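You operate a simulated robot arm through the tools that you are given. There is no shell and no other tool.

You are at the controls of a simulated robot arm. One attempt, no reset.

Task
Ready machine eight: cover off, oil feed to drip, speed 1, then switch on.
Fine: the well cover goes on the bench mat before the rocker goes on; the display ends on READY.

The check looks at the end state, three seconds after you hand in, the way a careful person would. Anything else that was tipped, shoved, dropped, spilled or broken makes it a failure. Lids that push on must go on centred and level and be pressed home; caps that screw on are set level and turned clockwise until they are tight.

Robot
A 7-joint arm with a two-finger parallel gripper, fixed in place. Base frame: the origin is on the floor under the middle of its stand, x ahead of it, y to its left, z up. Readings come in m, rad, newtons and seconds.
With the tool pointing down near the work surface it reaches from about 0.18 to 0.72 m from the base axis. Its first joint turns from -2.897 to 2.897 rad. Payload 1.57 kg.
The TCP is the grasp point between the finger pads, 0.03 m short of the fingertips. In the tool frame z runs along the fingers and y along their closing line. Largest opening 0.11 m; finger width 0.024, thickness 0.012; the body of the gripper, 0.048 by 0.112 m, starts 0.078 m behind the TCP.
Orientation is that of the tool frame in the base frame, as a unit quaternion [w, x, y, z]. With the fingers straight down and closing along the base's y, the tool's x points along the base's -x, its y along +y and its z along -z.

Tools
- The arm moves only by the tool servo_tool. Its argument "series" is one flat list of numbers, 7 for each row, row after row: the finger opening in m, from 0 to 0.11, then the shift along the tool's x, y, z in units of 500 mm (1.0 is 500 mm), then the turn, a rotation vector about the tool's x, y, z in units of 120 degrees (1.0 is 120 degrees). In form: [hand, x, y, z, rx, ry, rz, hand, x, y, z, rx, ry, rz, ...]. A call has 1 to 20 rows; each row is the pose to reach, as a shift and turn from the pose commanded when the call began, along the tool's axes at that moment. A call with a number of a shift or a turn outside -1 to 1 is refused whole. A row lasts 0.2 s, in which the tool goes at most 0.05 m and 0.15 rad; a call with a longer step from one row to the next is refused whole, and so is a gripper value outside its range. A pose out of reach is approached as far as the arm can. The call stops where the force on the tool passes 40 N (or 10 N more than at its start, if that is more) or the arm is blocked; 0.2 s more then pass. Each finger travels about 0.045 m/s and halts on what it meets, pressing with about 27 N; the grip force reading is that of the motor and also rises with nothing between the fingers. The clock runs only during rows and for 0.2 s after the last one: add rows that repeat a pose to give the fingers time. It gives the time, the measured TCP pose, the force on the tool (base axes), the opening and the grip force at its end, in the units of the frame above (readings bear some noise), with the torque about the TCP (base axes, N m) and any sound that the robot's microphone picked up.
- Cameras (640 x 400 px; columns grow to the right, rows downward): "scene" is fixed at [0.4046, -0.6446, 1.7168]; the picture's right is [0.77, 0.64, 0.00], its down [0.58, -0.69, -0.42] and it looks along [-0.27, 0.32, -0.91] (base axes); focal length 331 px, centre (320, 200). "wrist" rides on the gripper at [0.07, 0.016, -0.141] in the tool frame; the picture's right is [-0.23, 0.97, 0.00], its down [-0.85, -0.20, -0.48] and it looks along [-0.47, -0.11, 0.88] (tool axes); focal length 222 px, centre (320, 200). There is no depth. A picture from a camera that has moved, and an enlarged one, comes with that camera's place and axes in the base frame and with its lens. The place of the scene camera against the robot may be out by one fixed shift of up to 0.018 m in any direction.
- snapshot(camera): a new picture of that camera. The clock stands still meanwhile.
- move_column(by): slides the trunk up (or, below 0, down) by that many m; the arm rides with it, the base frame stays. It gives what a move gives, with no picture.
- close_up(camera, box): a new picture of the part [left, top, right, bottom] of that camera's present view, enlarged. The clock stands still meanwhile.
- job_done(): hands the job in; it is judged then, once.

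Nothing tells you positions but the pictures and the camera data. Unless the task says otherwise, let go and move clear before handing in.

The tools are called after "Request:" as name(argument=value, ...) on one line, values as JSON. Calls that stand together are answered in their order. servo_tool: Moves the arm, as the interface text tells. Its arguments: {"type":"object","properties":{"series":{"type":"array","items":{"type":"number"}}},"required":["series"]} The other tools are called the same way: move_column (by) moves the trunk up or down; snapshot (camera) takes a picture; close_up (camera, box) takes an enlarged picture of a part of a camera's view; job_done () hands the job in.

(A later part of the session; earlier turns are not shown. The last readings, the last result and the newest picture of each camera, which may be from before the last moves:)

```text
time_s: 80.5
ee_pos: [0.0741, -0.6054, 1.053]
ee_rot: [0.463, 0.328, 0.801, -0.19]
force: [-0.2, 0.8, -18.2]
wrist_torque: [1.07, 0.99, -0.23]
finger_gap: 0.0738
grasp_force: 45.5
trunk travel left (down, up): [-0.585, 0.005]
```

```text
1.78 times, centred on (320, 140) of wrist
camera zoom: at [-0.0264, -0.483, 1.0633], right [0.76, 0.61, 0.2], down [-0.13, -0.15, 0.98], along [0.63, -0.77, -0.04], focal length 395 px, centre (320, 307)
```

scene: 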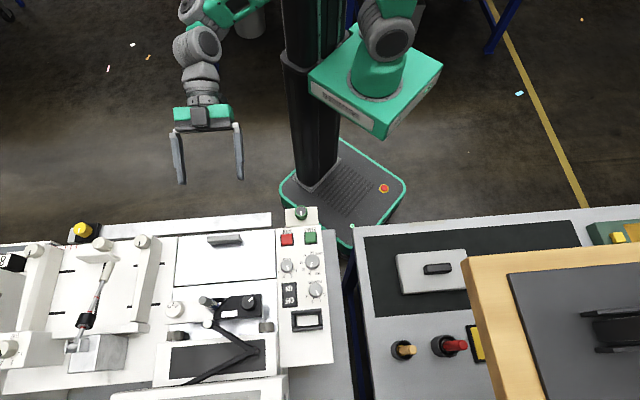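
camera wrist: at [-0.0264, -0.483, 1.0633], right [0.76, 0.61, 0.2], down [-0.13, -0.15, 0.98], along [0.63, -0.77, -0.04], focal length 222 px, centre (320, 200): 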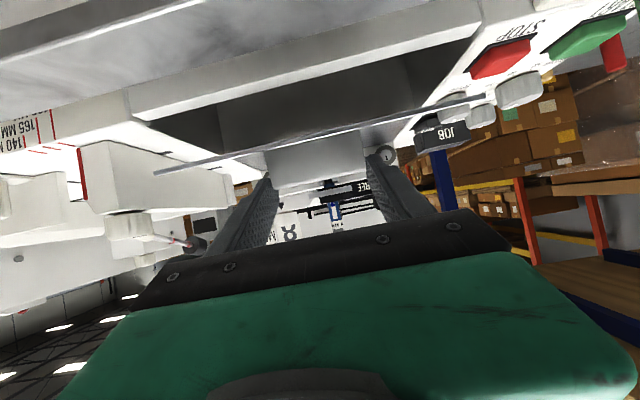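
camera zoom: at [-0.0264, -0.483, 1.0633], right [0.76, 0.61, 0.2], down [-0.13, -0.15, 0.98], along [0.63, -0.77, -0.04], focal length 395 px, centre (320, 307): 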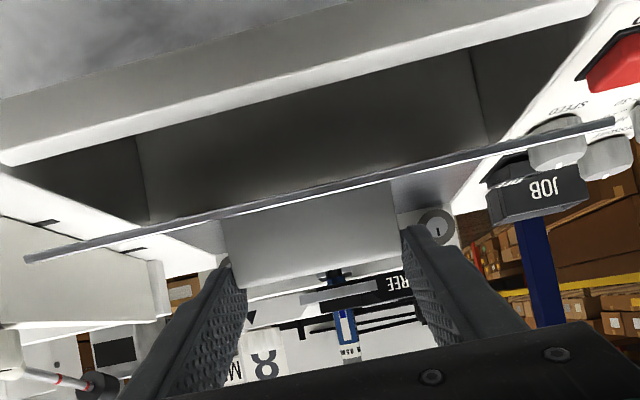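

The back wall is blank too – nothing in the well. Closing the flap again along the same arc and letting go.

Request:
servo_tool(series=[0.05, 0.017, 0, 0.001, 0, 0, 0, 0.05, 0.0342, 0, 0.0028, 0, 0, 0, 0.05, 0.051, 0, 0.0066, 0, 0, 0, 0.05, 0.0672, 0, 0.0116, 0, 0, 0, 0.05, 0.081, 0, 0.0175, 0, 0, 0, 0.05, 0.0832, 0, 0.018, 0, 0, 0, 0.05, 0.0832, 0, 0.018, 0, 0, 0])

Request:
close_up(camera="scene", box=[150, 180, 300, 280])

```text
time_s: 82.1
ee_pos: [0.0645, -0.5957, 1.0173]
ee_rot: [0.463, 0.327, 0.801, -0.194]
force: [-3.6, 4.8, 26.6]
wrist_torque: [0.01, -0.33, -0.65]
finger_gap: 0.0735
grasp_force: 45.3
trunk travel left (down, up): [-0.585, 0.005]
```

```text
4.00 times, centred on (225, 230) of scene
camera zoom: at [0.4046, -0.6446, 1.7168], right [0.77, 0.64, 0.0], down [0.58, -0.69, -0.42], along [-0.27, 0.32, -0.91], focal length 1325 px, centre (700, 80)
```

zoom: 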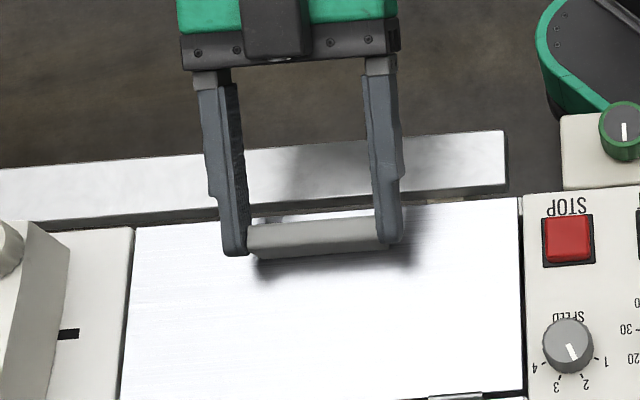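

Request:
servo_tool(series=[0.08, 0, 0, 0, 0, 0, 0, 0.11, -0.004, 0, -0.003, 0, 0, 0, 0.11, -0.004, 0, -0.003, 0, 0, 0, 0.11, -0.004, 0, -0.003, 0, 0, 0, 0.11, -0.02, 0, -0.06, 0, 0, 0, 0.11, -0.04, 0, -0.14, 0, 0, 0])

Request:
snapshot(camera="scene")

Request:
snapshot(camera="wrist")

```text
time_s: 83.5
ee_pos: [0.0288, -0.5603, 1.0648]
ee_rot: [0.462, 0.329, 0.801, -0.191]
force: [0.9, 0.3, 0.4]
wrist_torque: [0.01, 0.01, 0.01]
finger_gap: 0.11
grasp_force: 0.0
trunk travel left (down, up): [-0.585, 0.005]
```

```text
taken
```

scene: 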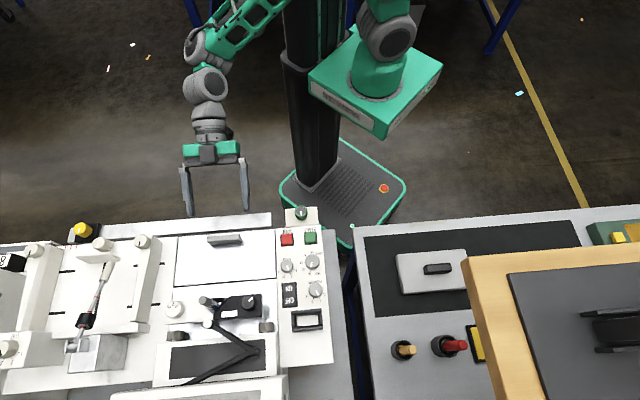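

```text
taken
camera wrist: at [-0.0717, -0.4368, 1.0756], right [0.76, 0.61, 0.2], down [-0.13, -0.15, 0.98], along [0.63, -0.77, -0.04], focal length 222 px, centre (320, 200)
```

wrist: 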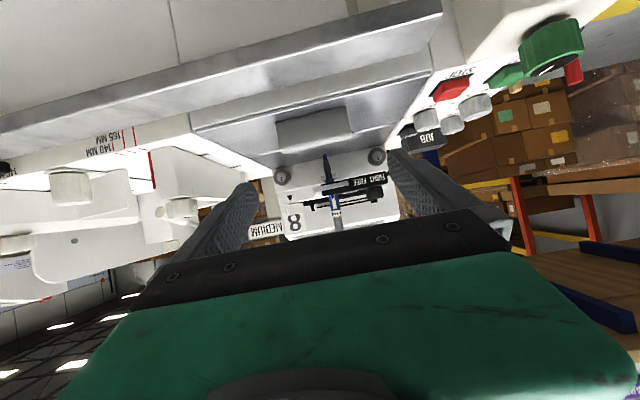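

Request:
close_up(camera="wrist", box=[400, 0, 640, 150])

Request:
close_up(camera="wrist", box=[270, 140, 410, 240])

Request:
close_up(camera="wrist", box=[340, 0, 440, 60])

```text
2.67 times, centred on (520, 75) of wrist
camera zoom: at [-0.0717, -0.4368, 1.0756], right [0.76, 0.61, 0.2], down [-0.13, -0.15, 0.98], along [0.63, -0.77, -0.04], focal length 592 px, centre (-213, 533)
```

zoom: 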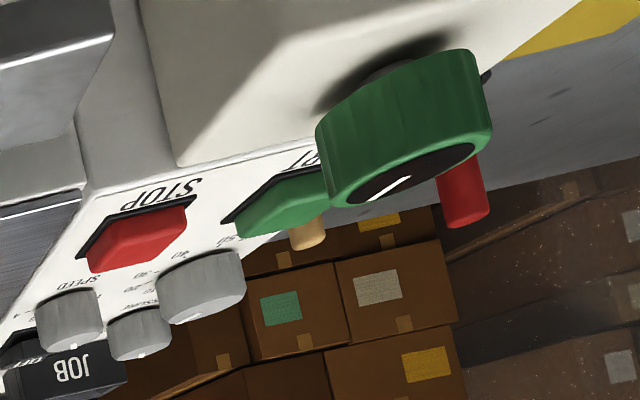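

```text
4.00 times, centred on (340, 190) of wrist
camera zoom: at [-0.0717, -0.4368, 1.0756], right [0.76, 0.61, 0.2], down [-0.13, -0.15, 0.98], along [0.63, -0.77, -0.04], focal length 888 px, centre (240, 240)
```

zoom: 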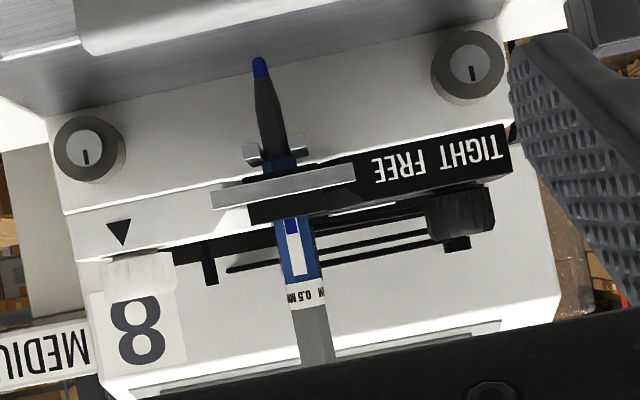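

```text
6.40 times, centred on (390, 30) of wrist
camera zoom: at [-0.0717, -0.4368, 1.0756], right [0.76, 0.61, 0.2], down [-0.13, -0.15, 0.98], along [0.63, -0.77, -0.04], focal length 1422 px, centre (-128, 1288)
```

zoom: 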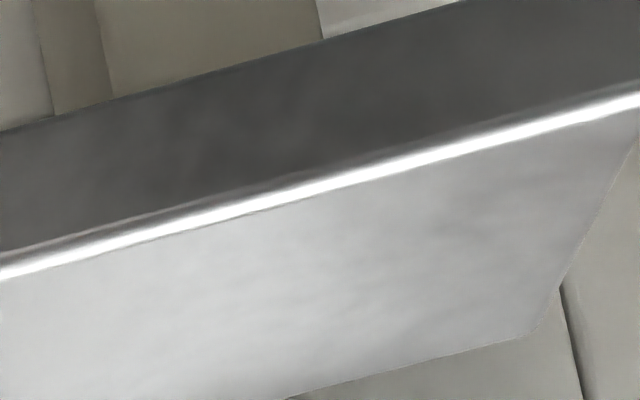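

Flap is closed again. I'll bring the hand back to vertical and survey the other side of the workspace (right bench end and around the robot) for any card or control about oil.

Request:
servo_tool(series=[0.11, -0.02, 0, -0.04, 0, 0, 0, 0.11, -0.04, 0, -0.08, 0, 0.06, 0, 0.11, -0.06, 0, -0.1, 0, 0.12, 0, 0.11, -0.06, 0, -0.1, 0, 0.18, 0, 0.11, -0.06, 0, -0.1, 0, 0.24, 0, 0.11, -0.06, 0, -0.1, 0, 0.3, 0, 0.11, -0.06, 0, -0.1, 0, 0.36, 0, 0.11, -0.06, 0, -0.1, 0, 0.42, 0, 0.11, -0.06, 0, -0.1, 0, 0.48, 0, 0.11, -0.06, 0, -0.1, 0, 0.5, 0])

Request:
snapshot(camera="wrist")

```text
time_s: 85.7
ee_pos: [0.0094, -0.5383, 1.1168]
ee_rot: [-0.001, 0.379, 0.926, 0.0]
force: [-0.4, -0.4, 0.0]
wrist_torque: [0.03, -0.03, 0.0]
finger_gap: 0.1102
grasp_force: 0.0
trunk travel left (down, up): [-0.585, 0.005]
```

```text
taken
camera wrist: at [-0.0292, -0.4788, 1.2582], right [0.84, 0.54, 0.0], down [0.47, -0.74, 0.48], along [0.26, -0.4, -0.88], focal length 222 px, centre (320, 200)
```

wrist: 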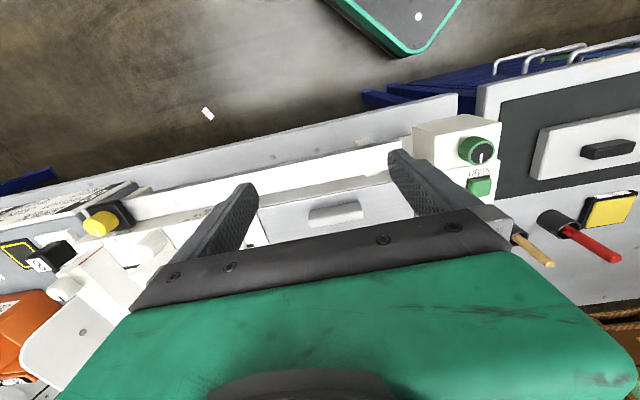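

Request:
servo_tool(series=[0.11, 0.005, 0.08, -0.05, 0, 0, 0, 0.11, 0.01, 0.16, -0.1, 0, 0, 0, 0.11, 0.015, 0.24, -0.15, 0, 0, 0, 0.11, 0.02, 0.32, -0.15, 0, 0, 0, 0.11, 0.025, 0.4, -0.15, 0, 0, 0, 0.11, 0.03, 0.48, -0.15, 0, 0, 0, 0.11, 0.035, 0.56, -0.15, 0, 0, 0, 0.11, 0.04, 0.64, -0.15, 0, 0, 0, 0.11, 0.045, 0.72, -0.15, 0, 0, 0, 0.11, 0.05, 0.8, -0.15, 0, 0, 0, 0.11, 0.055, 0.88, -0.15, 0, 0, 0, 0.11, 0.06, 0.96, -0.15, 0, 0, 0])

Request:
servo_tool(series=[0.11, 0, 0, 0, 0, 0, -0.07, 0.11, 0, 0, 0, 0, 0, -0.14, 0.11, 0, 0, 0, 0, 0, -0.21, 0.11, 0, 0, 0, 0, 0, -0.28, 0.11, 0, 0, 0, 0, 0, -0.35, 0.11, 0, 0, 0, 0, 0, -0.42, 0.11, 0, 0, 0, 0, 0, -0.49, 0.11, 0, 0, 0, 0, 0, -0.56, 0.11, 0, 0, 0, 0, 0, -0.63, 0.11, 0, 0, 0, 0, 0, -0.7])

Request:
snapshot(camera="wrist")

```text
time_s: 88.3
ee_pos: [0.3249, -0.1754, 1.191]
ee_rot: [0.0, 0.378, 0.926, 0.0]
force: [0.3, 0.6, -0.2]
wrist_torque: [0.01, 0.0, 0.0]
finger_gap: 0.11
grasp_force: 0.1
trunk travel left (down, up): [-0.585, 0.005]
```

```text
time_s: 90.5
ee_pos: [0.3235, -0.1759, 1.1907]
ee_rot: [0.0, -0.338, 0.941, -0.001]
force: [-0.3, 0.9, 0.9]
wrist_torque: [-0.01, -0.06, -0.04]
finger_gap: 0.11
grasp_force: 0.0
trunk travel left (down, up): [-0.585, 0.005]
```

```text
taken
camera wrist: at [0.2604, -0.2078, 1.3325], right [-0.45, 0.9, 0.0], down [0.79, 0.39, 0.48], along [0.43, 0.21, -0.88], focal length 222 px, centre (320, 200)
```

wrist: 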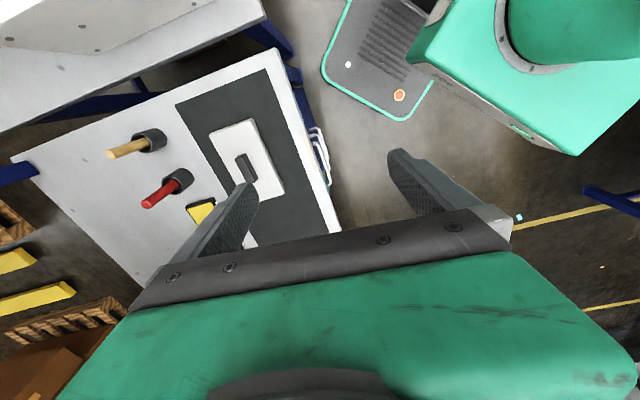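

Request:
servo_tool(series=[0.11, 0, 0, 0, 0, -0.065, 0, 0.11, 0, 0, 0, 0, -0.13, 0, 0.11, 0, 0, 0, 0, -0.195, 0, 0.11, 0, 0, 0, 0, -0.26, 0, 0.11, 0, 0, 0, 0, -0.32, 0])

Request:
snapshot(camera="wrist")

Request:
close_up(camera="wrist", box=[130, 60, 420, 240])

```text
time_s: 91.7
ee_pos: [0.3231, -0.1779, 1.1904]
ee_rot: [0.31, -0.319, 0.888, 0.112]
force: [-0.3, 0.2, 0.1]
wrist_torque: [0.0, 0.0, 0.0]
finger_gap: 0.11
grasp_force: 0.0
trunk travel left (down, up): [-0.585, 0.005]
```

```text
taken
camera wrist: at [0.2033, -0.2544, 1.2586], right [-0.48, 0.86, 0.14], down [0.41, 0.08, 0.91], along [0.77, 0.49, -0.4], focal length 222 px, centre (320, 200)
```

wrist: 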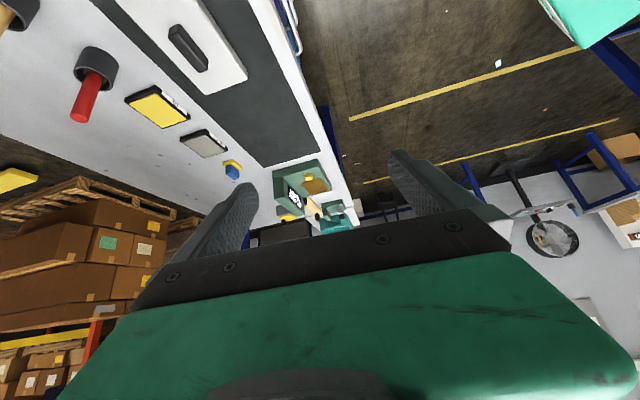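

```text
2.21 times, centred on (275, 150) of wrist
camera zoom: at [0.2033, -0.2544, 1.2586], right [-0.48, 0.86, 0.14], down [0.41, 0.08, 0.91], along [0.77, 0.49, -0.4], focal length 490 px, centre (419, 310)
```

zoom: 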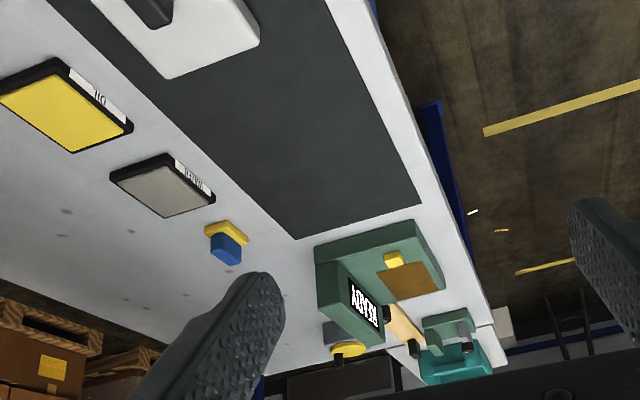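

There's a green device on the right bench whose small black display reads READY. Zooming in.

Request:
close_up(camera="wrist", box=[265, 150, 365, 240])

Request:
close_up(camera="wrist", box=[270, 160, 330, 215])

Request:
close_up(camera="wrist", box=[0, 0, 130, 130])

Request:
close_up(camera="wrist", box=[450, 100, 640, 280])

```text
4.44 times, centred on (315, 195) of wrist
camera zoom: at [0.2033, -0.2544, 1.2586], right [-0.48, 0.86, 0.14], down [0.41, 0.08, 0.91], along [0.77, 0.49, -0.4], focal length 987 px, centre (342, 222)
```

zoom: 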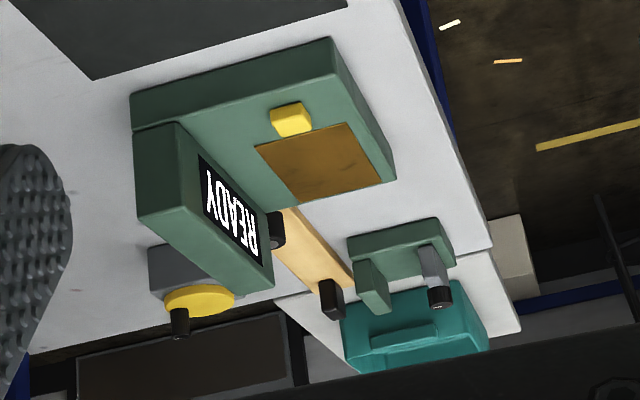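

```text
7.27 times, centred on (300, 188) of wrist
camera zoom: at [0.2033, -0.2544, 1.2586], right [-0.48, 0.86, 0.14], down [0.41, 0.08, 0.91], along [0.77, 0.49, -0.4], focal length 1615 px, centre (466, 291)
```

zoom: 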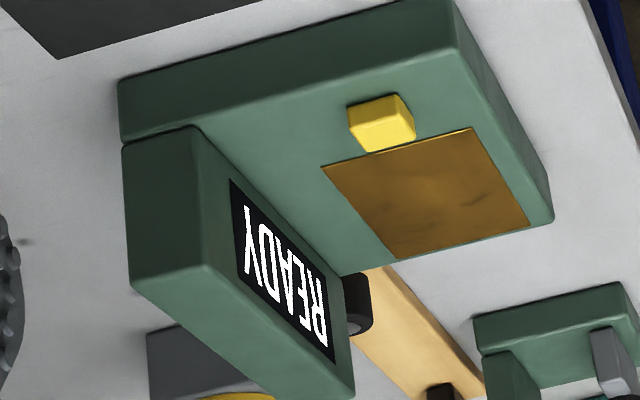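

```text
3.08 times, centred on (65, 65) of wrist
camera zoom: at [0.2033, -0.2544, 1.2586], right [-0.48, 0.86, 0.14], down [0.41, 0.08, 0.91], along [0.77, 0.49, -0.4], focal length 684 px, centre (1105, 615)
```

zoom: 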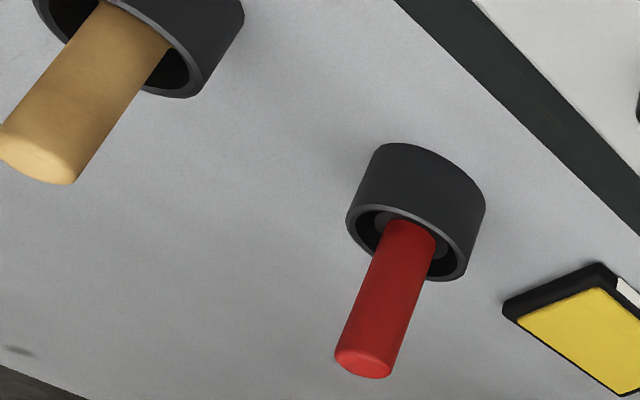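

```text
2.22 times, centred on (545, 190) of wrist
camera zoom: at [0.2033, -0.2544, 1.2586], right [-0.48, 0.86, 0.14], down [0.41, 0.08, 0.91], along [0.77, 0.49, -0.4], focal length 494 px, centre (-180, 222)
```

zoom: 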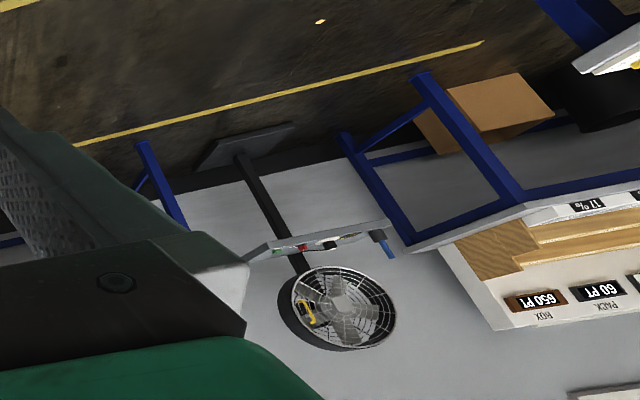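

That green device belongs to another station. I'll now do the certain step: set SPEED from 2 to 1. Restoring the hand to vertical and moving above the panel.

Request:
servo_tool(series=[0.11, 0, 0, 0, 0, 0.065, 0, 0.11, 0, 0, 0, 0, 0.13, 0, 0.11, 0, 0, 0, 0, 0.195, 0, 0.11, 0, 0, 0, 0, 0.26, 0, 0.11, 0, 0, 0, 0, 0.32, 0])

Request:
servo_tool(series=[0.11, 0, 0, 0, 0, 0, 0.07, 0.11, 0, 0, 0, 0, 0, 0.14, 0.11, 0, 0, 0, 0, 0, 0.21, 0.11, 0, 0, 0, 0, 0, 0.28, 0.11, 0, 0, 0, 0, 0, 0.35, 0.11, 0, 0, 0, 0, 0, 0.42, 0.11, 0, 0, 0, 0, 0, 0.49, 0.11, 0, 0, 0, 0, 0, 0.56, 0.11, 0, 0, 0, 0, 0, 0.63, 0.11, 0, 0, 0, 0, 0, 0.7])

Request:
servo_tool(series=[0.11, -0.04, -0.0675, 0, 0, 0, 0, 0.11, -0.08, -0.135, 0, 0, 0, 0, 0.11, -0.12, -0.2025, 0, 0, 0, 0, 0.08, -0.16, -0.27, 0, 0, 0, 0, 0.05, -0.2, -0.3375, 0, 0, 0, 0, 0.044, -0.24, -0.405, 0, 0, 0, 0, 0.044, -0.28, -0.4725, 0, 0, 0, 0, 0.044, -0.32, -0.54, 0.04, 0, 0, 0, 0.044, -0.36, -0.6075, 0.08, 0, 0, 0, 0.044, -0.3976, -0.675, 0.12, 0, 0, 0])

Request:
snapshot(camera="wrist")

Request:
snapshot(camera="scene")

```text
time_s: 92.9
ee_pos: [0.3253, -0.1759, 1.1916]
ee_rot: [0.0, -0.339, 0.941, 0.0]
force: [-0.4, -0.1, 0.1]
wrist_torque: [0.05, -0.04, 0.0]
finger_gap: 0.1096
grasp_force: 0.2
trunk travel left (down, up): [-0.585, 0.005]
```

```text
time_s: 95.1
ee_pos: [0.3235, -0.1768, 1.1905]
ee_rot: [0.0, 0.38, 0.925, -0.001]
force: [0.9, 0.8, 0.1]
wrist_torque: [-0.03, -0.03, 0.01]
finger_gap: 0.1101
grasp_force: 0.0
trunk travel left (down, up): [-0.585, 0.005]
```

```text
time_s: 97.3
ee_pos: [0.2295, -0.5572, 1.1321]
ee_rot: [0.0, 0.379, 0.925, -0.001]
force: [-0.4, 0.4, -0.4]
wrist_torque: [0.03, -0.02, 0.01]
finger_gap: 0.0442
grasp_force: 0.0
trunk travel left (down, up): [-0.585, 0.005]
```

```text
taken
camera wrist: at [0.1908, -0.4966, 1.2731], right [0.84, 0.54, 0.0], down [0.47, -0.74, 0.48], along [0.26, -0.41, -0.88], focal length 222 px, centre (320, 200)
```

wrist: 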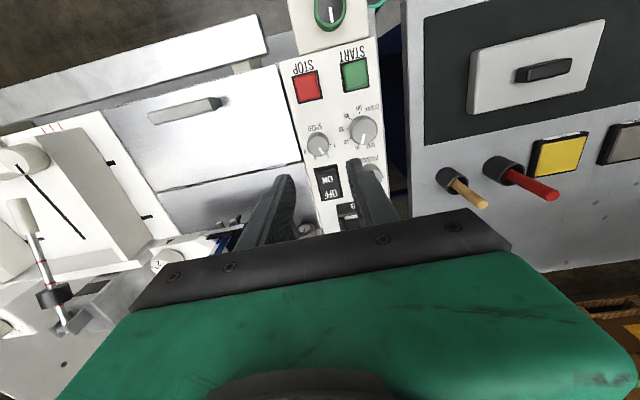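

```text
taken
```

scene: 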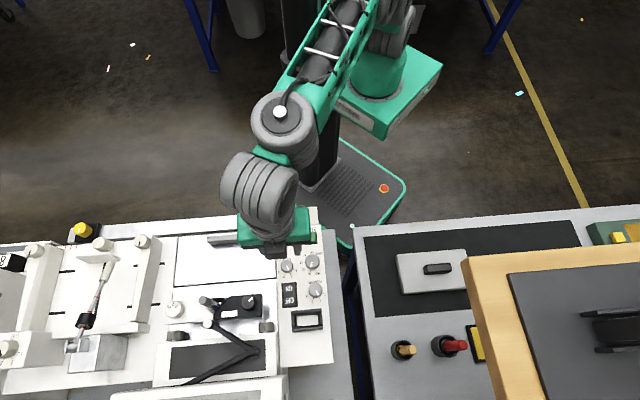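

Request:
close_up(camera="wrist", box=[270, 80, 400, 210])

Request:
close_up(camera="wrist", box=[290, 120, 350, 170])

```text
3.08 times, centred on (335, 145) of wrist
camera zoom: at [0.1908, -0.4966, 1.2731], right [0.84, 0.54, 0.0], down [0.47, -0.74, 0.48], along [0.26, -0.41, -0.88], focal length 684 px, centre (274, 369)
```

zoom: 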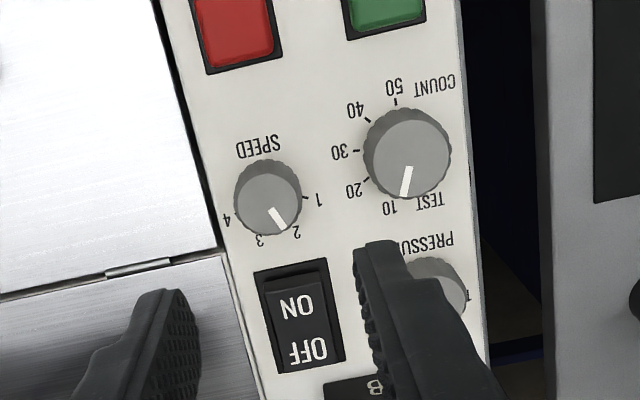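

```text
8.00 times, centred on (320, 145) of wrist
camera zoom: at [0.1908, -0.4966, 1.2731], right [0.84, 0.54, 0.0], down [0.47, -0.74, 0.48], along [0.26, -0.41, -0.88], focal length 1777 px, centre (320, 640)
```

zoom: 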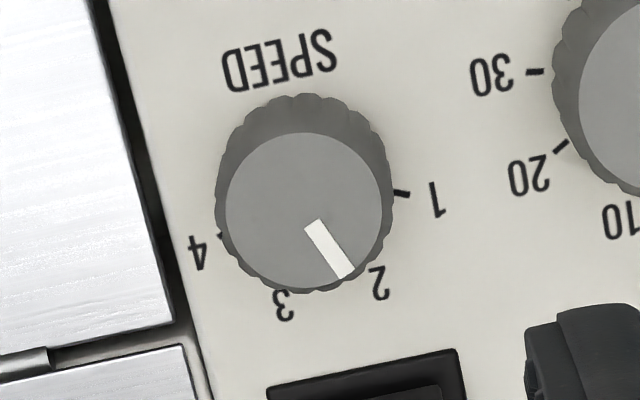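

SPEED knob centre is at about (0.230, -0.563); positions are 45° apart (2 → 1 is +45° counter-clockwise seen from above). I'll centre above it, pre-rotate the hand by −22.5°, and come down with a 44 mm opening.

Request:
servo_tool(series=[0.044, -0.009, -0.0077, 0.03, 0, 0, 0.06, 0.044, -0.009, -0.0077, 0.08, 0, 0, 0.125, 0.044, -0.009, -0.0077, 0.14, 0, 0, 0.1875, 0.044, -0.009, -0.0077, 0.19, 0, 0, 0.1875, 0.044, -0.009, -0.0077, 0.19, 0, 0, 0.1875])

Request:
snapshot(camera="wrist")

Request:
close_up(camera="scene", box=[230, 210, 340, 300])

```text
time_s: 98.5
ee_pos: [0.2309, -0.5626, 1.0359]
ee_rot: [0.0, 0.553, 0.833, -0.001]
force: [0.4, 0.2, 1.0]
wrist_torque: [-0.01, 0.04, 0.0]
finger_gap: 0.0439
grasp_force: 0.2
trunk travel left (down, up): [-0.585, 0.005]
```

```text
taken
camera wrist: at [0.2173, -0.4907, 1.1773], right [0.99, 0.17, 0.0], down [0.15, -0.86, 0.48], along [0.08, -0.47, -0.88], focal length 222 px, centre (320, 200)
```

wrist: 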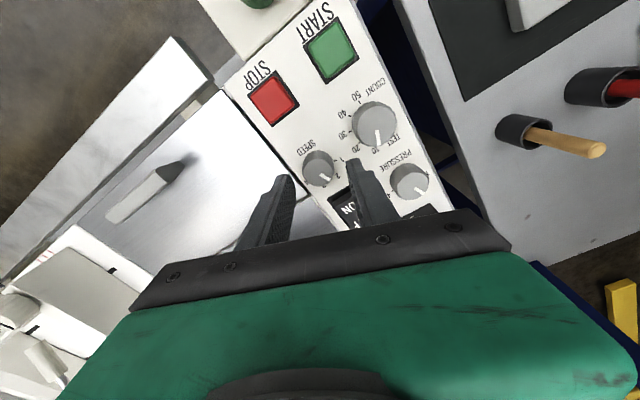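

```text
4.44 times, centred on (285, 255) of scene
camera zoom: at [0.4046, -0.6446, 1.7168], right [0.77, 0.64, 0.0], down [0.58, -0.69, -0.42], along [-0.27, 0.32, -0.91], focal length 1472 px, centre (476, -44)
```

zoom: 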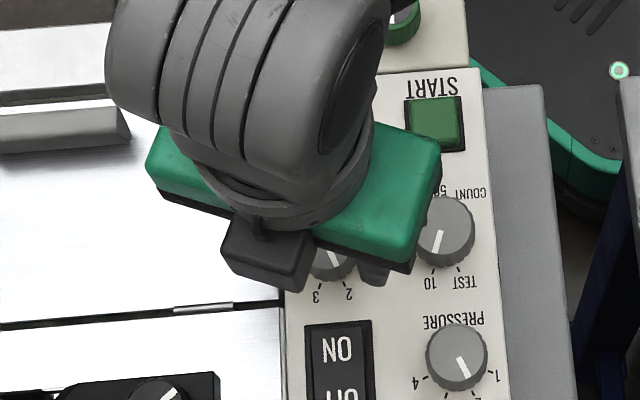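

Request:
close_up(camera="wrist", box=[260, 120, 400, 220])

```text
4.00 times, centred on (330, 170) of wrist
camera zoom: at [0.2173, -0.4907, 1.1773], right [0.99, 0.17, 0.0], down [0.15, -0.86, 0.48], along [0.08, -0.47, -0.88], focal length 888 px, centre (280, 320)
```

zoom: 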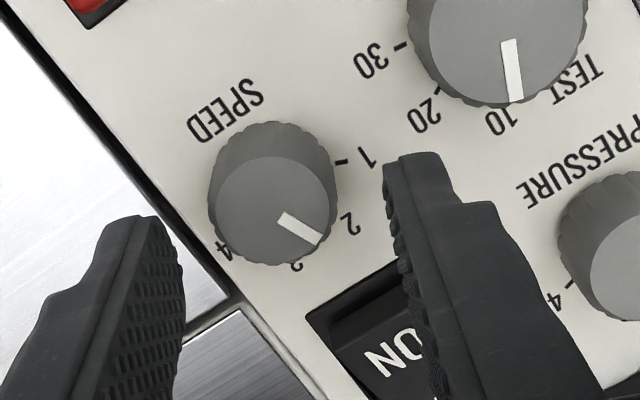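

Request:
servo_tool(series=[0.044, -0.003, -0.002, 0.03, 0, 0, 0, 0.044, -0.003, -0.002, 0.05, 0, 0, 0, 0.044, -0.003, -0.002, 0.056, 0, 0, 0])

Request:
close_up(camera="wrist", box=[260, 120, 400, 220])

```text
time_s: 99.3
ee_pos: [0.229, -0.5635, 1.0092]
ee_rot: [0.001, 0.552, 0.834, -0.002]
force: [-1.9, 3.8, 10.4]
wrist_torque: [0.32, -0.16, 0.09]
finger_gap: 0.044
grasp_force: 0.1
trunk travel left (down, up): [-0.585, 0.005]
```

```text
4.00 times, centred on (330, 170) of wrist
camera zoom: at [0.2166, -0.4921, 1.1513], right [0.99, 0.17, 0.0], down [0.15, -0.86, 0.48], along [0.08, -0.47, -0.88], focal length 888 px, centre (280, 320)
```

zoom: 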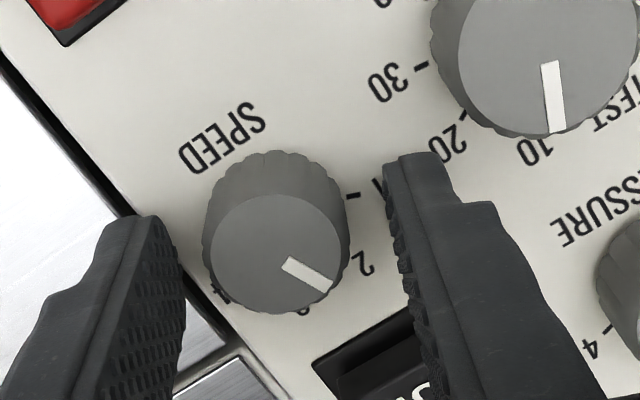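

A fingertip lightly touched the metal plate edge (10 N), so the plate is at about z = 0.98. I'll lift 2 mm and grip the knob.

Request:
servo_tool(series=[0.044, 0, 0, -0.004, 0, 0, 0, 0.02, 0, 0, -0.004, 0, 0, 0, 0.02, 0, 0, -0.004, 0, 0, 0, 0.02, 0, 0, -0.004, 0, 0, 0])

Request:
close_up(camera="wrist", box=[260, 120, 400, 220])

```text
time_s: 100.3
ee_pos: [0.23, -0.5657, 1.0097]
ee_rot: [0.001, 0.552, 0.834, -0.001]
force: [2.8, -0.7, -0.5]
wrist_torque: [-0.69, -0.46, -0.01]
finger_gap: 0.0277
grasp_force: 31.0
trunk travel left (down, up): [-0.585, 0.005]
```

```text
4.00 times, centred on (330, 170) of wrist
camera zoom: at [0.2171, -0.4931, 1.1514], right [0.99, 0.17, 0.0], down [0.15, -0.86, 0.48], along [0.08, -0.47, -0.88], focal length 888 px, centre (280, 320)
```

zoom: 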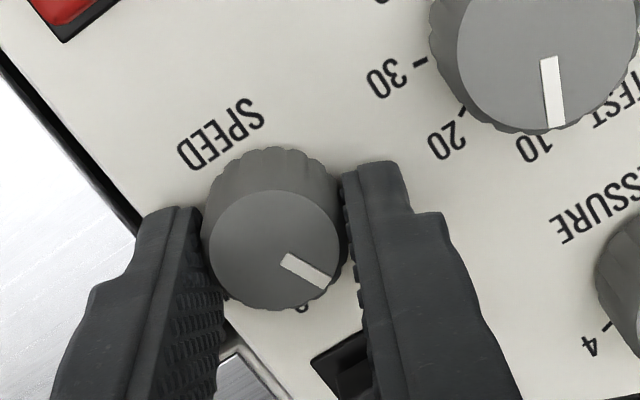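

Gripped at 27.7 mm. Now turning 45° counter-clockwise (seen from above).

Request:
servo_tool(series=[0.02, 0, 0, 0, 0, 0, -0.0625, 0.02, 0, 0, 0, 0, 0, -0.125, 0.02, 0, 0, 0, 0, 0, -0.1875, 0.02, 0, 0, 0, 0, 0, -0.25, 0.02, 0, 0, 0, 0, 0, -0.3125, 0.02, 0, 0, 0, 0, 0, -0.375, 0.02, 0, 0, 0, 0, 0, -0.375])

Request:
close_up(camera="wrist", box=[260, 120, 400, 220])

```text
time_s: 101.9
ee_pos: [0.2323, -0.5612, 1.0092]
ee_rot: [-0.002, 0.189, 0.982, 0.0]
force: [23.5, 18.9, -3.5]
wrist_torque: [0.58, -0.77, -0.33]
finger_gap: 0.0277
grasp_force: 37.7
trunk travel left (down, up): [-0.585, 0.005]
```

```text
4.00 times, centred on (330, 170) of wrist
camera zoom: at [0.1735, -0.5205, 1.1517], right [0.57, 0.82, 0.0], down [0.72, -0.5, 0.48], along [0.39, -0.27, -0.88], focal length 888 px, centre (280, 320)
```

zoom: 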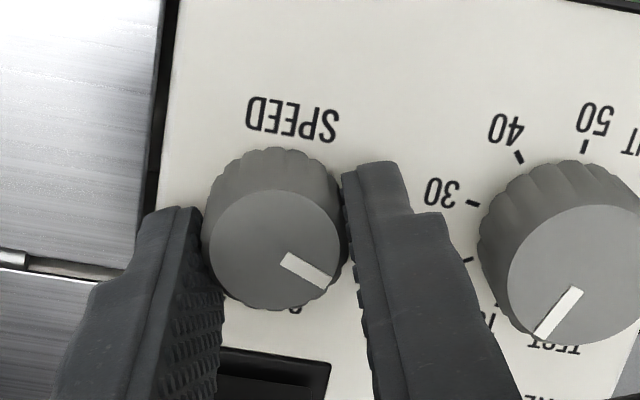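

Request:
servo_tool(series=[0.044, 0, 0, 0, 0, 0, 0, 0.044, 0, 0, 0, 0, 0, 0, 0.044, 0, 0, -0.02, 0, 0, 0, 0.044, 0, 0, -0.08, 0, 0, 0, 0.044, 0, 0, -0.16, 0, 0, 0, 0.044, 0.06, 0, -0.2, 0, 0, 0])

Request:
snapshot(camera="wrist")

Request:
close_up(camera="scene", box=[260, 240, 330, 310])

```text
time_s: 103.3
ee_pos: [0.2008, -0.5516, 1.1104]
ee_rot: [0.0, 0.192, 0.981, -0.001]
force: [-0.3, -0.6, 0.3]
wrist_torque: [0.0, -0.02, 0.02]
finger_gap: 0.0439
grasp_force: 0.1
trunk travel left (down, up): [-0.585, 0.005]
```

```text
taken
camera wrist: at [0.1424, -0.51, 1.2524], right [0.58, 0.82, 0.0], down [0.72, -0.51, 0.48], along [0.39, -0.28, -0.88], focal length 222 px, centre (320, 200)
```

wrist: 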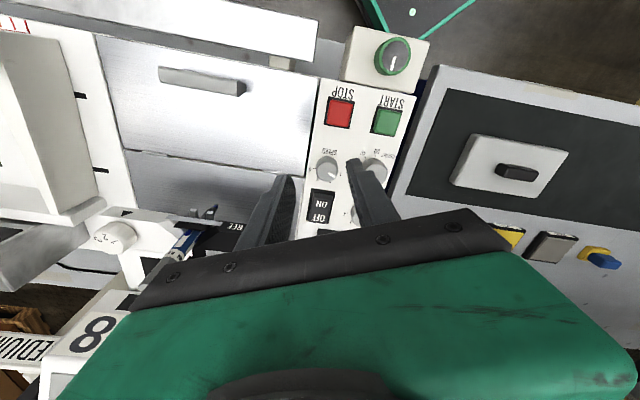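

```text
5.71 times, centred on (295, 275) of scene
camera zoom: at [0.4046, -0.6446, 1.7168], right [0.77, 0.64, 0.0], down [0.58, -0.69, -0.42], along [-0.27, 0.32, -0.91], focal length 1893 px, centre (463, -229)
```

zoom: 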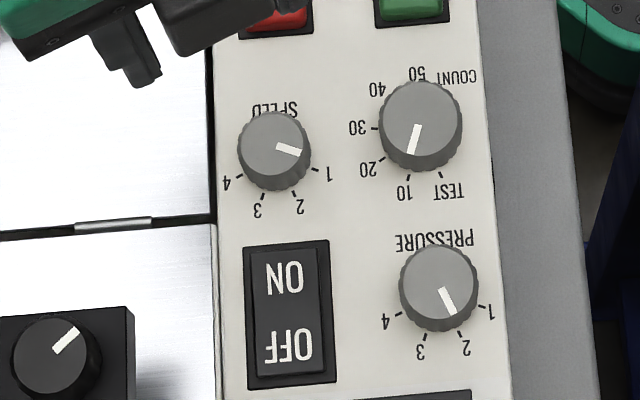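

SPEED now points at 1. Next, another look at the green-ringed knob's box from this new angle.

Request:
close_up(camera="wrist", box=[335, 15, 435, 95])

Request:
close_up(camera="wrist", box=[80, 190, 260, 290])

Request:
close_up(camera="wrist", box=[0, 270, 130, 400])

```text
5.00 times, centred on (385, 55) of wrist
camera zoom: at [0.1424, -0.51, 1.2524], right [0.58, 0.82, 0.0], down [0.72, -0.51, 0.48], along [0.39, -0.28, -0.88], focal length 1111 px, centre (-5, 925)
```

zoom: 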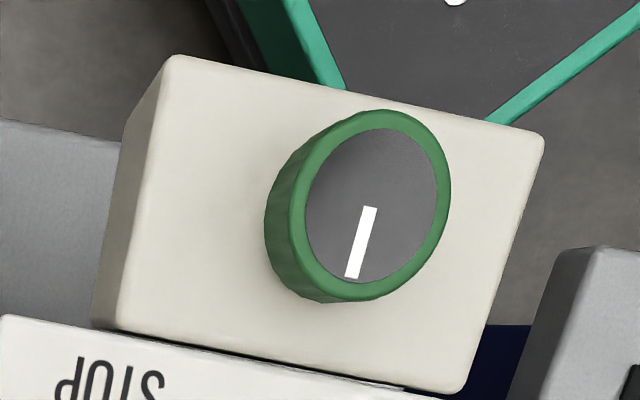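

```text
3.56 times, centred on (170, 240) of wrist
camera zoom: at [0.1424, -0.51, 1.2524], right [0.58, 0.82, 0.0], down [0.72, -0.51, 0.48], along [0.39, -0.28, -0.88], focal length 790 px, centre (853, 58)
```

zoom: 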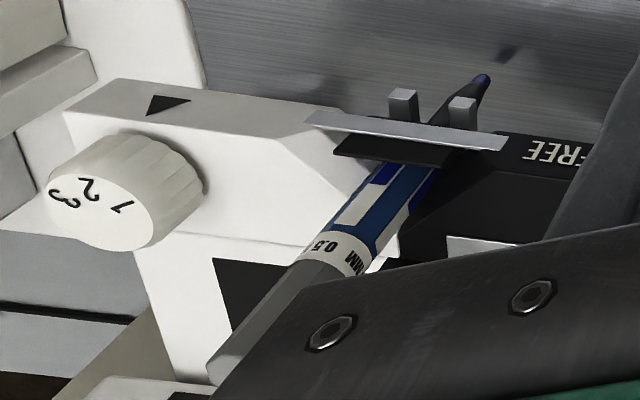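

```text
3.08 times, centred on (65, 335) of wrist
camera zoom: at [0.1424, -0.51, 1.2524], right [0.58, 0.82, 0.0], down [0.72, -0.51, 0.48], along [0.39, -0.28, -0.88], focal length 684 px, centre (1105, -215)
```

zoom: 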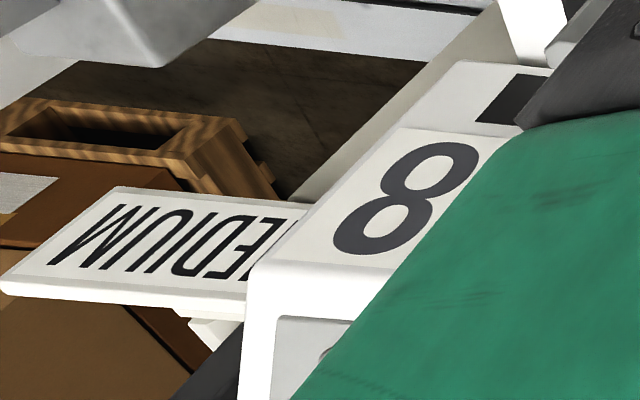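

SPEED is set. Since no label tells which control is the oil feed, the machine's own display may. The cover is already on the mat, so switching the rocker on is allowed; I'll first get the fingers closed and positioned above the ON half of the rocker and verify the position.

Request:
servo_tool(series=[0.03, -0.04, -0.008, 0, 0, 0, 0.05, 0.01, -0.08, -0.016, 0.02, 0, 0, 0.1, 0.0, -0.12, -0.024, 0.05, 0, 0, 0.15, 0.0, -0.1523, -0.0318, 0.09, 0, 0, 0.191, 0.0, -0.1523, -0.0318, 0.1, 0, 0, 0.191])

Request:
snapshot(camera="wrist")

Request:
close_up(camera="wrist", box=[250, 80, 400, 210])

Request:
close_up(camera="scene", box=[230, 210, 340, 330])

```text
time_s: 104.5
ee_pos: [0.2652, -0.5978, 1.0594]
ee_rot: [0.0, 0.383, 0.924, -0.001]
force: [0.6, -1.6, 0.0]
wrist_torque: [0.03, 0.01, -0.01]
finger_gap: 0.0
grasp_force: 21.5
trunk travel left (down, up): [-0.585, 0.005]
```

```text
taken
camera wrist: at [0.2279, -0.5354, 1.2026], right [0.85, 0.53, 0.0], down [0.46, -0.75, 0.48], along [0.25, -0.41, -0.88], focal length 222 px, centre (320, 200)
```

wrist: 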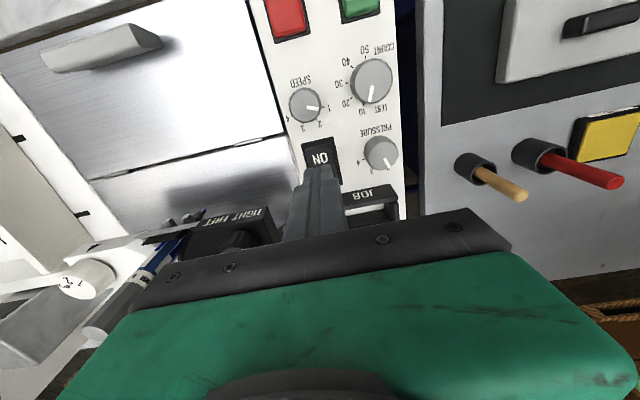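

```text
3.08 times, centred on (325, 145) of wrist
camera zoom: at [0.2279, -0.5354, 1.2026], right [0.85, 0.53, 0.0], down [0.46, -0.75, 0.48], along [0.25, -0.41, -0.88], focal length 684 px, centre (305, 369)
```

zoom: 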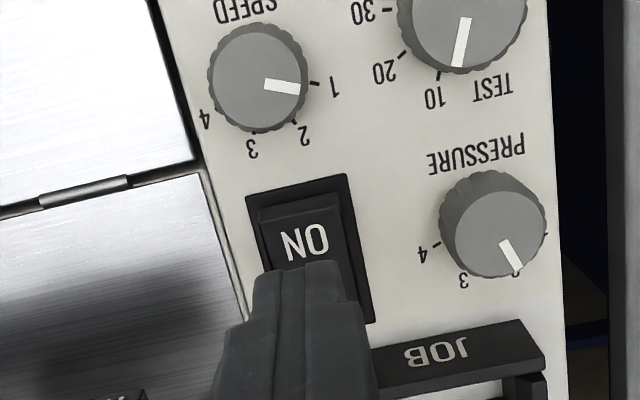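

```text
3.33 times, centred on (285, 270) of scene
camera zoom: at [0.4046, -0.6446, 1.7168], right [0.77, 0.64, 0.0], down [0.58, -0.69, -0.42], along [-0.27, 0.32, -0.91], focal length 1104 px, centre (437, -33)
```

zoom: 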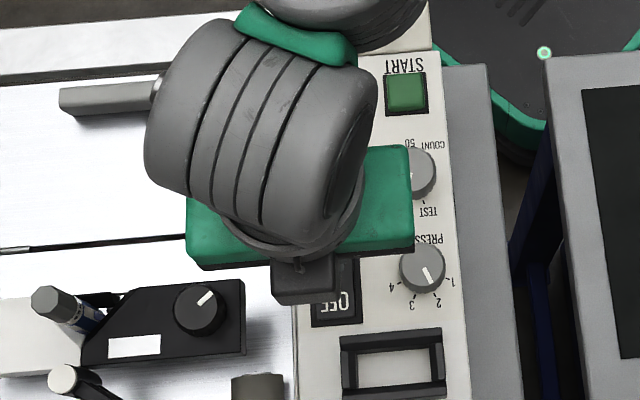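

I'm aligned over ON, but a careful operator sets the oil before switching on, so I'll hold off. First I'll take a proper low, close look at the green knob's box from the operator's side, in case there are marks only visible at that angle.

Request:
servo_tool(series=[0.03, 0, 0, -0.08, 0, 0, 0, 0.06, 0.06, 0.01, -0.12, 0, 0, 0, 0.09, 0.13, 0.02, -0.12, 0, 0, 0, 0.11, 0.2, 0.03, -0.12, 0, 0, 0, 0.11, 0.28, 0.045, -0.12, 0, 0, 0, 0.11, 0.36, 0.06, -0.12, 0, 0, 0, 0.11, 0.44, 0.075, -0.12, 0, 0, 0, 0.11, 0.5254, 0.0922, -0.12, 0, 0, 0])

Request:
servo_tool(series=[0.11, 0, 0, 0, 0, -0.065, 0, 0.11, 0, 0, 0, 0, -0.13, 0, 0.11, 0, 0, 0, 0, -0.195, 0, 0.11, 0, 0, 0, 0, -0.26, 0, 0.11, 0, 0, 0, 0, -0.325, 0, 0.11, 0, 0, 0, 0, -0.39, 0, 0.11, 0, 0, 0, 0, -0.45, 0])

Request:
snapshot(camera="wrist")

```text
time_s: 106.3
ee_pos: [0.1114, -0.3771, 1.1215]
ee_rot: [0.001, 0.382, 0.924, 0.0]
force: [0.8, -0.2, 0.1]
wrist_torque: [-0.03, 0.04, 0.0]
finger_gap: 0.1097
grasp_force: 0.1
trunk travel left (down, up): [-0.585, 0.005]
```

```text
time_s: 107.9
ee_pos: [0.1126, -0.3795, 1.1206]
ee_rot: [0.42, 0.34, 0.823, -0.175]
force: [1.3, 0.3, -0.7]
wrist_torque: [0.0, 0.02, 0.0]
finger_gap: 0.1098
grasp_force: 0.0
trunk travel left (down, up): [-0.585, 0.005]
```

```text
taken
camera wrist: at [0.0139, -0.2565, 1.1474], right [0.78, 0.6, 0.18], down [-0.06, -0.22, 0.97], along [0.62, -0.77, -0.14], focal length 222 px, centre (320, 200)
```

wrist: 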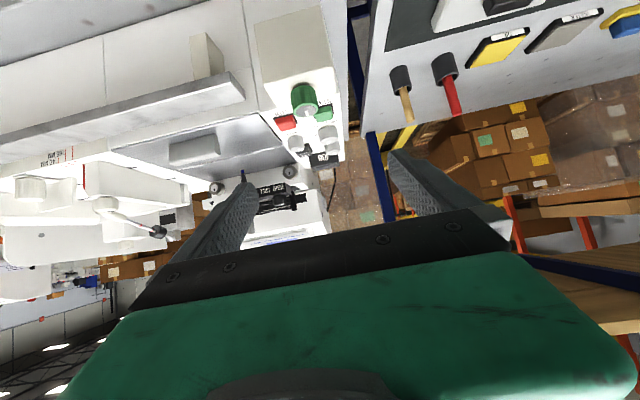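

Request:
close_up(camera="wrist", box=[240, 0, 360, 140])

Request:
close_up(camera="wrist", box=[270, 70, 350, 130])

Request:
close_up(camera="wrist", box=[0, 0, 260, 160])

```text
2.86 times, centred on (300, 70) of wrist
camera zoom: at [0.0139, -0.2565, 1.1474], right [0.78, 0.6, 0.18], down [-0.06, -0.22, 0.97], along [0.62, -0.77, -0.14], focal length 635 px, centre (377, 571)
```

zoom: 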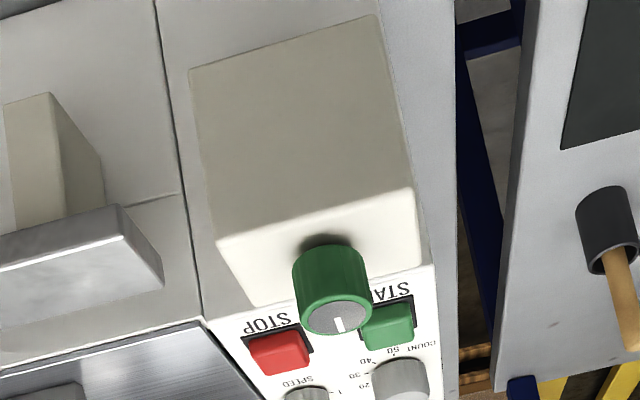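

```text
6.67 times, centred on (310, 100) of wrist
camera zoom: at [0.0139, -0.2565, 1.1474], right [0.78, 0.6, 0.18], down [-0.06, -0.22, 0.97], along [0.62, -0.77, -0.14], focal length 1481 px, centre (387, 867)
```

zoom: 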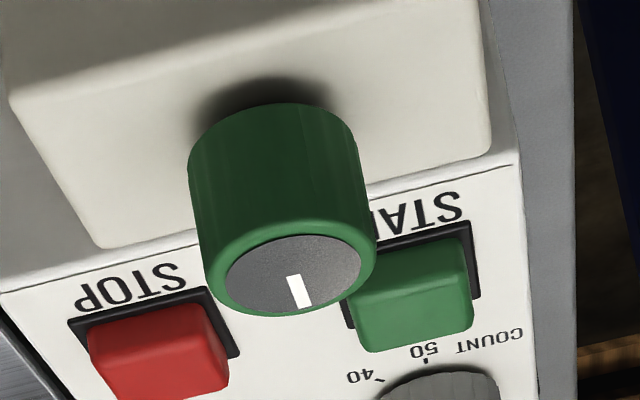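

```text
2.46 times, centred on (130, 80) of wrist
camera zoom: at [0.0139, -0.2565, 1.1474], right [0.78, 0.6, 0.18], down [-0.06, -0.22, 0.97], along [0.62, -0.77, -0.14], focal length 547 px, centre (788, 495)
```

zoom: 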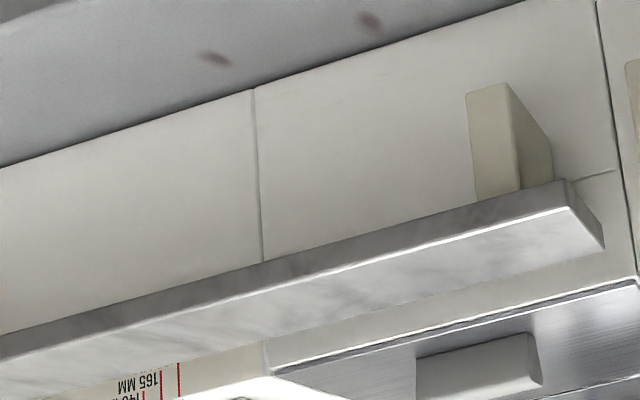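

The block is a valve-like unit bolted to the machine's front but has no lettering at all. I'll use the machine's display for guidance: the cover condition for the rocker is met, and the rocker can be switched off again if needed. Going back above ON with closed fingers.

Request:
servo_tool(series=[0.11, 0, 0, 0, 0, 0.065, 0, 0.11, 0, 0, 0, 0, 0.13, 0, 0.11, 0, 0, 0, 0, 0.195, 0, 0.11, 0, 0, 0, 0, 0.26, 0, 0.11, 0, 0, 0, 0, 0.325, 0, 0.11, 0, 0, 0, 0, 0.39, 0, 0.11, 0, 0, 0, 0, 0.45, 0])

Request:
servo_tool(series=[0.11, -0.08, -0.014, 0, 0, 0, 0, 0.11, -0.16, -0.028, 0, 0, 0, 0, 0.09, -0.24, -0.042, 0, 0, 0, 0, 0.06, -0.32, -0.056, 0, 0, 0, 0, 0.03, -0.4, -0.07, 0, 0, 0, 0, 0.0, -0.47, -0.083, 0, 0, 0, 0, 0.0, -0.52, -0.092, 0.04, 0, 0, 0, 0.0, -0.52, -0.092, 0.1, 0, 0, 0])

Request:
close_up(camera="wrist", box=[250, 80, 400, 210])

```text
time_s: 109.5
ee_pos: [0.1129, -0.3779, 1.1207]
ee_rot: [-0.001, 0.383, 0.924, -0.001]
force: [-0.2, -0.3, 0.0]
wrist_torque: [0.03, -0.01, -0.01]
finger_gap: 0.11
grasp_force: 0.0
trunk travel left (down, up): [-0.585, 0.005]
```

```text
time_s: 111.3
ee_pos: [0.2654, -0.596, 1.0694]
ee_rot: [0.0, 0.382, 0.924, -0.001]
force: [-0.7, 1.0, 0.3]
wrist_torque: [0.0, 0.0, -0.01]
finger_gap: 0.0003
grasp_force: 4.3
trunk travel left (down, up): [-0.585, 0.005]
```

```text
3.08 times, centred on (325, 145) of wrist
camera zoom: at [0.2269, -0.5346, 1.2113], right [0.85, 0.53, 0.0], down [0.46, -0.74, 0.48], along [0.25, -0.41, -0.88], focal length 684 px, centre (305, 369)
```

zoom: 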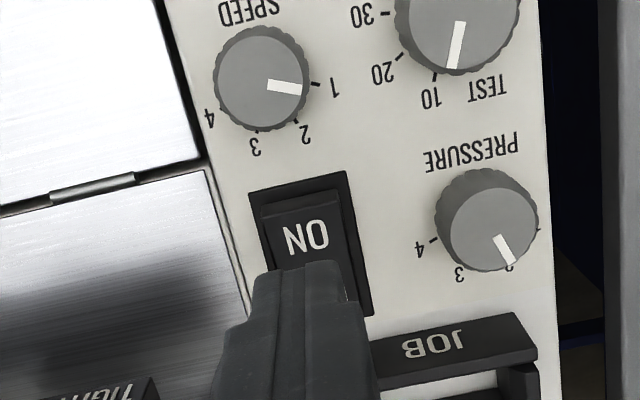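

Request:
servo_tool(series=[0.0, 0.005, 0.002, 0.05, 0, 0, 0, 0.0, 0.005, 0.002, 0.08, 0, 0, 0, 0.0, 0.005, 0.002, 0.09, 0, 0, 0, 0.0, 0.005, 0.002, 0.095, 0, 0, 0, 0.0, 0.005, 0.002, 0.1, 0, 0, 0])

Request:
close_up(camera="wrist", box=[270, 130, 370, 210])

```text
time_s: 112.5
ee_pos: [0.2616, -0.5917, 1.0219]
ee_rot: [0.0, 0.383, 0.924, -0.001]
force: [-3.9, 2.6, 7.1]
wrist_torque: [0.04, 0.02, -0.02]
finger_gap: 0.0
grasp_force: 21.3
trunk travel left (down, up): [-0.585, 0.005]
```

```text
5.00 times, centred on (320, 170) of wrist
camera zoom: at [0.2244, -0.5302, 1.1632], right [0.85, 0.53, 0.0], down [0.46, -0.74, 0.48], along [0.25, -0.41, -0.88], focal length 1111 px, centre (320, 350)
```

zoom: 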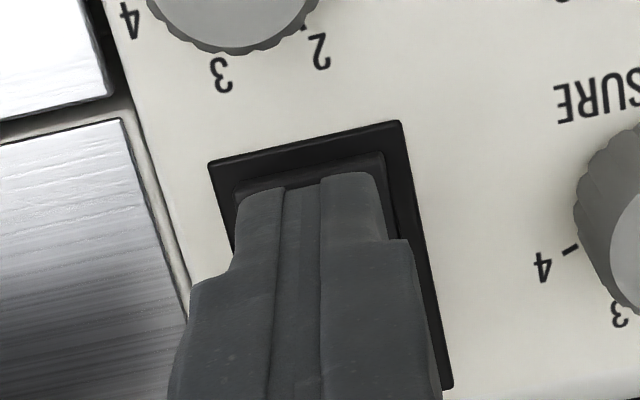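

Contact on the ON half. Pressing further in 2 mm steps.

Request:
servo_tool(series=[0.0, 0, 0, 0.004, 0, 0, 0, 0.0, 0, 0, 0.008, 0, 0, 0, 0.0, 0, 0, 0.012, 0, 0, 0, 0.0, 0, 0, 0.016, 0, 0, 0, 0.0, 0, 0, 0.02, 0, 0, 0])

Request:
close_up(camera="scene", box=[100, 350, 300, 400])

```text
time_s: 113.4
ee_pos: [0.2631, -0.5933, 1.0217]
ee_rot: [0.005, 0.382, 0.924, -0.007]
force: [-3.1, 6.5, 12.4]
wrist_torque: [0.09, -0.05, 0.05]
finger_gap: 0.0
grasp_force: 20.5
trunk travel left (down, up): [-0.585, 0.005]
stopped in row 4: the force on the tool passed its limit at 42 N (the readings are from after the stop); the commanded pose is now the measured one
```

```text
3.20 times, centred on (200, 375) of scene
camera zoom: at [0.4046, -0.6446, 1.7168], right [0.77, 0.64, 0.0], down [0.58, -0.69, -0.42], along [-0.27, 0.32, -0.91], focal length 1060 px, centre (704, -360)
```

zoom: 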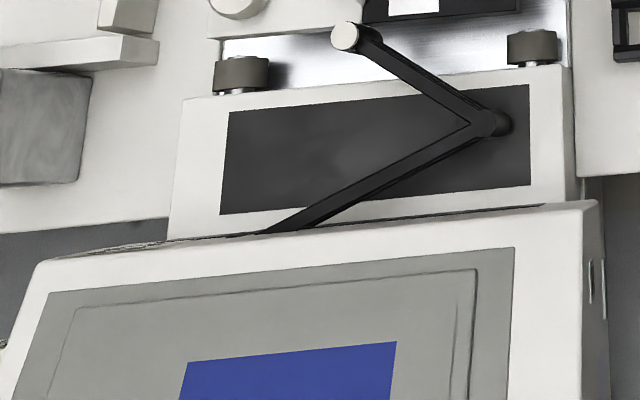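

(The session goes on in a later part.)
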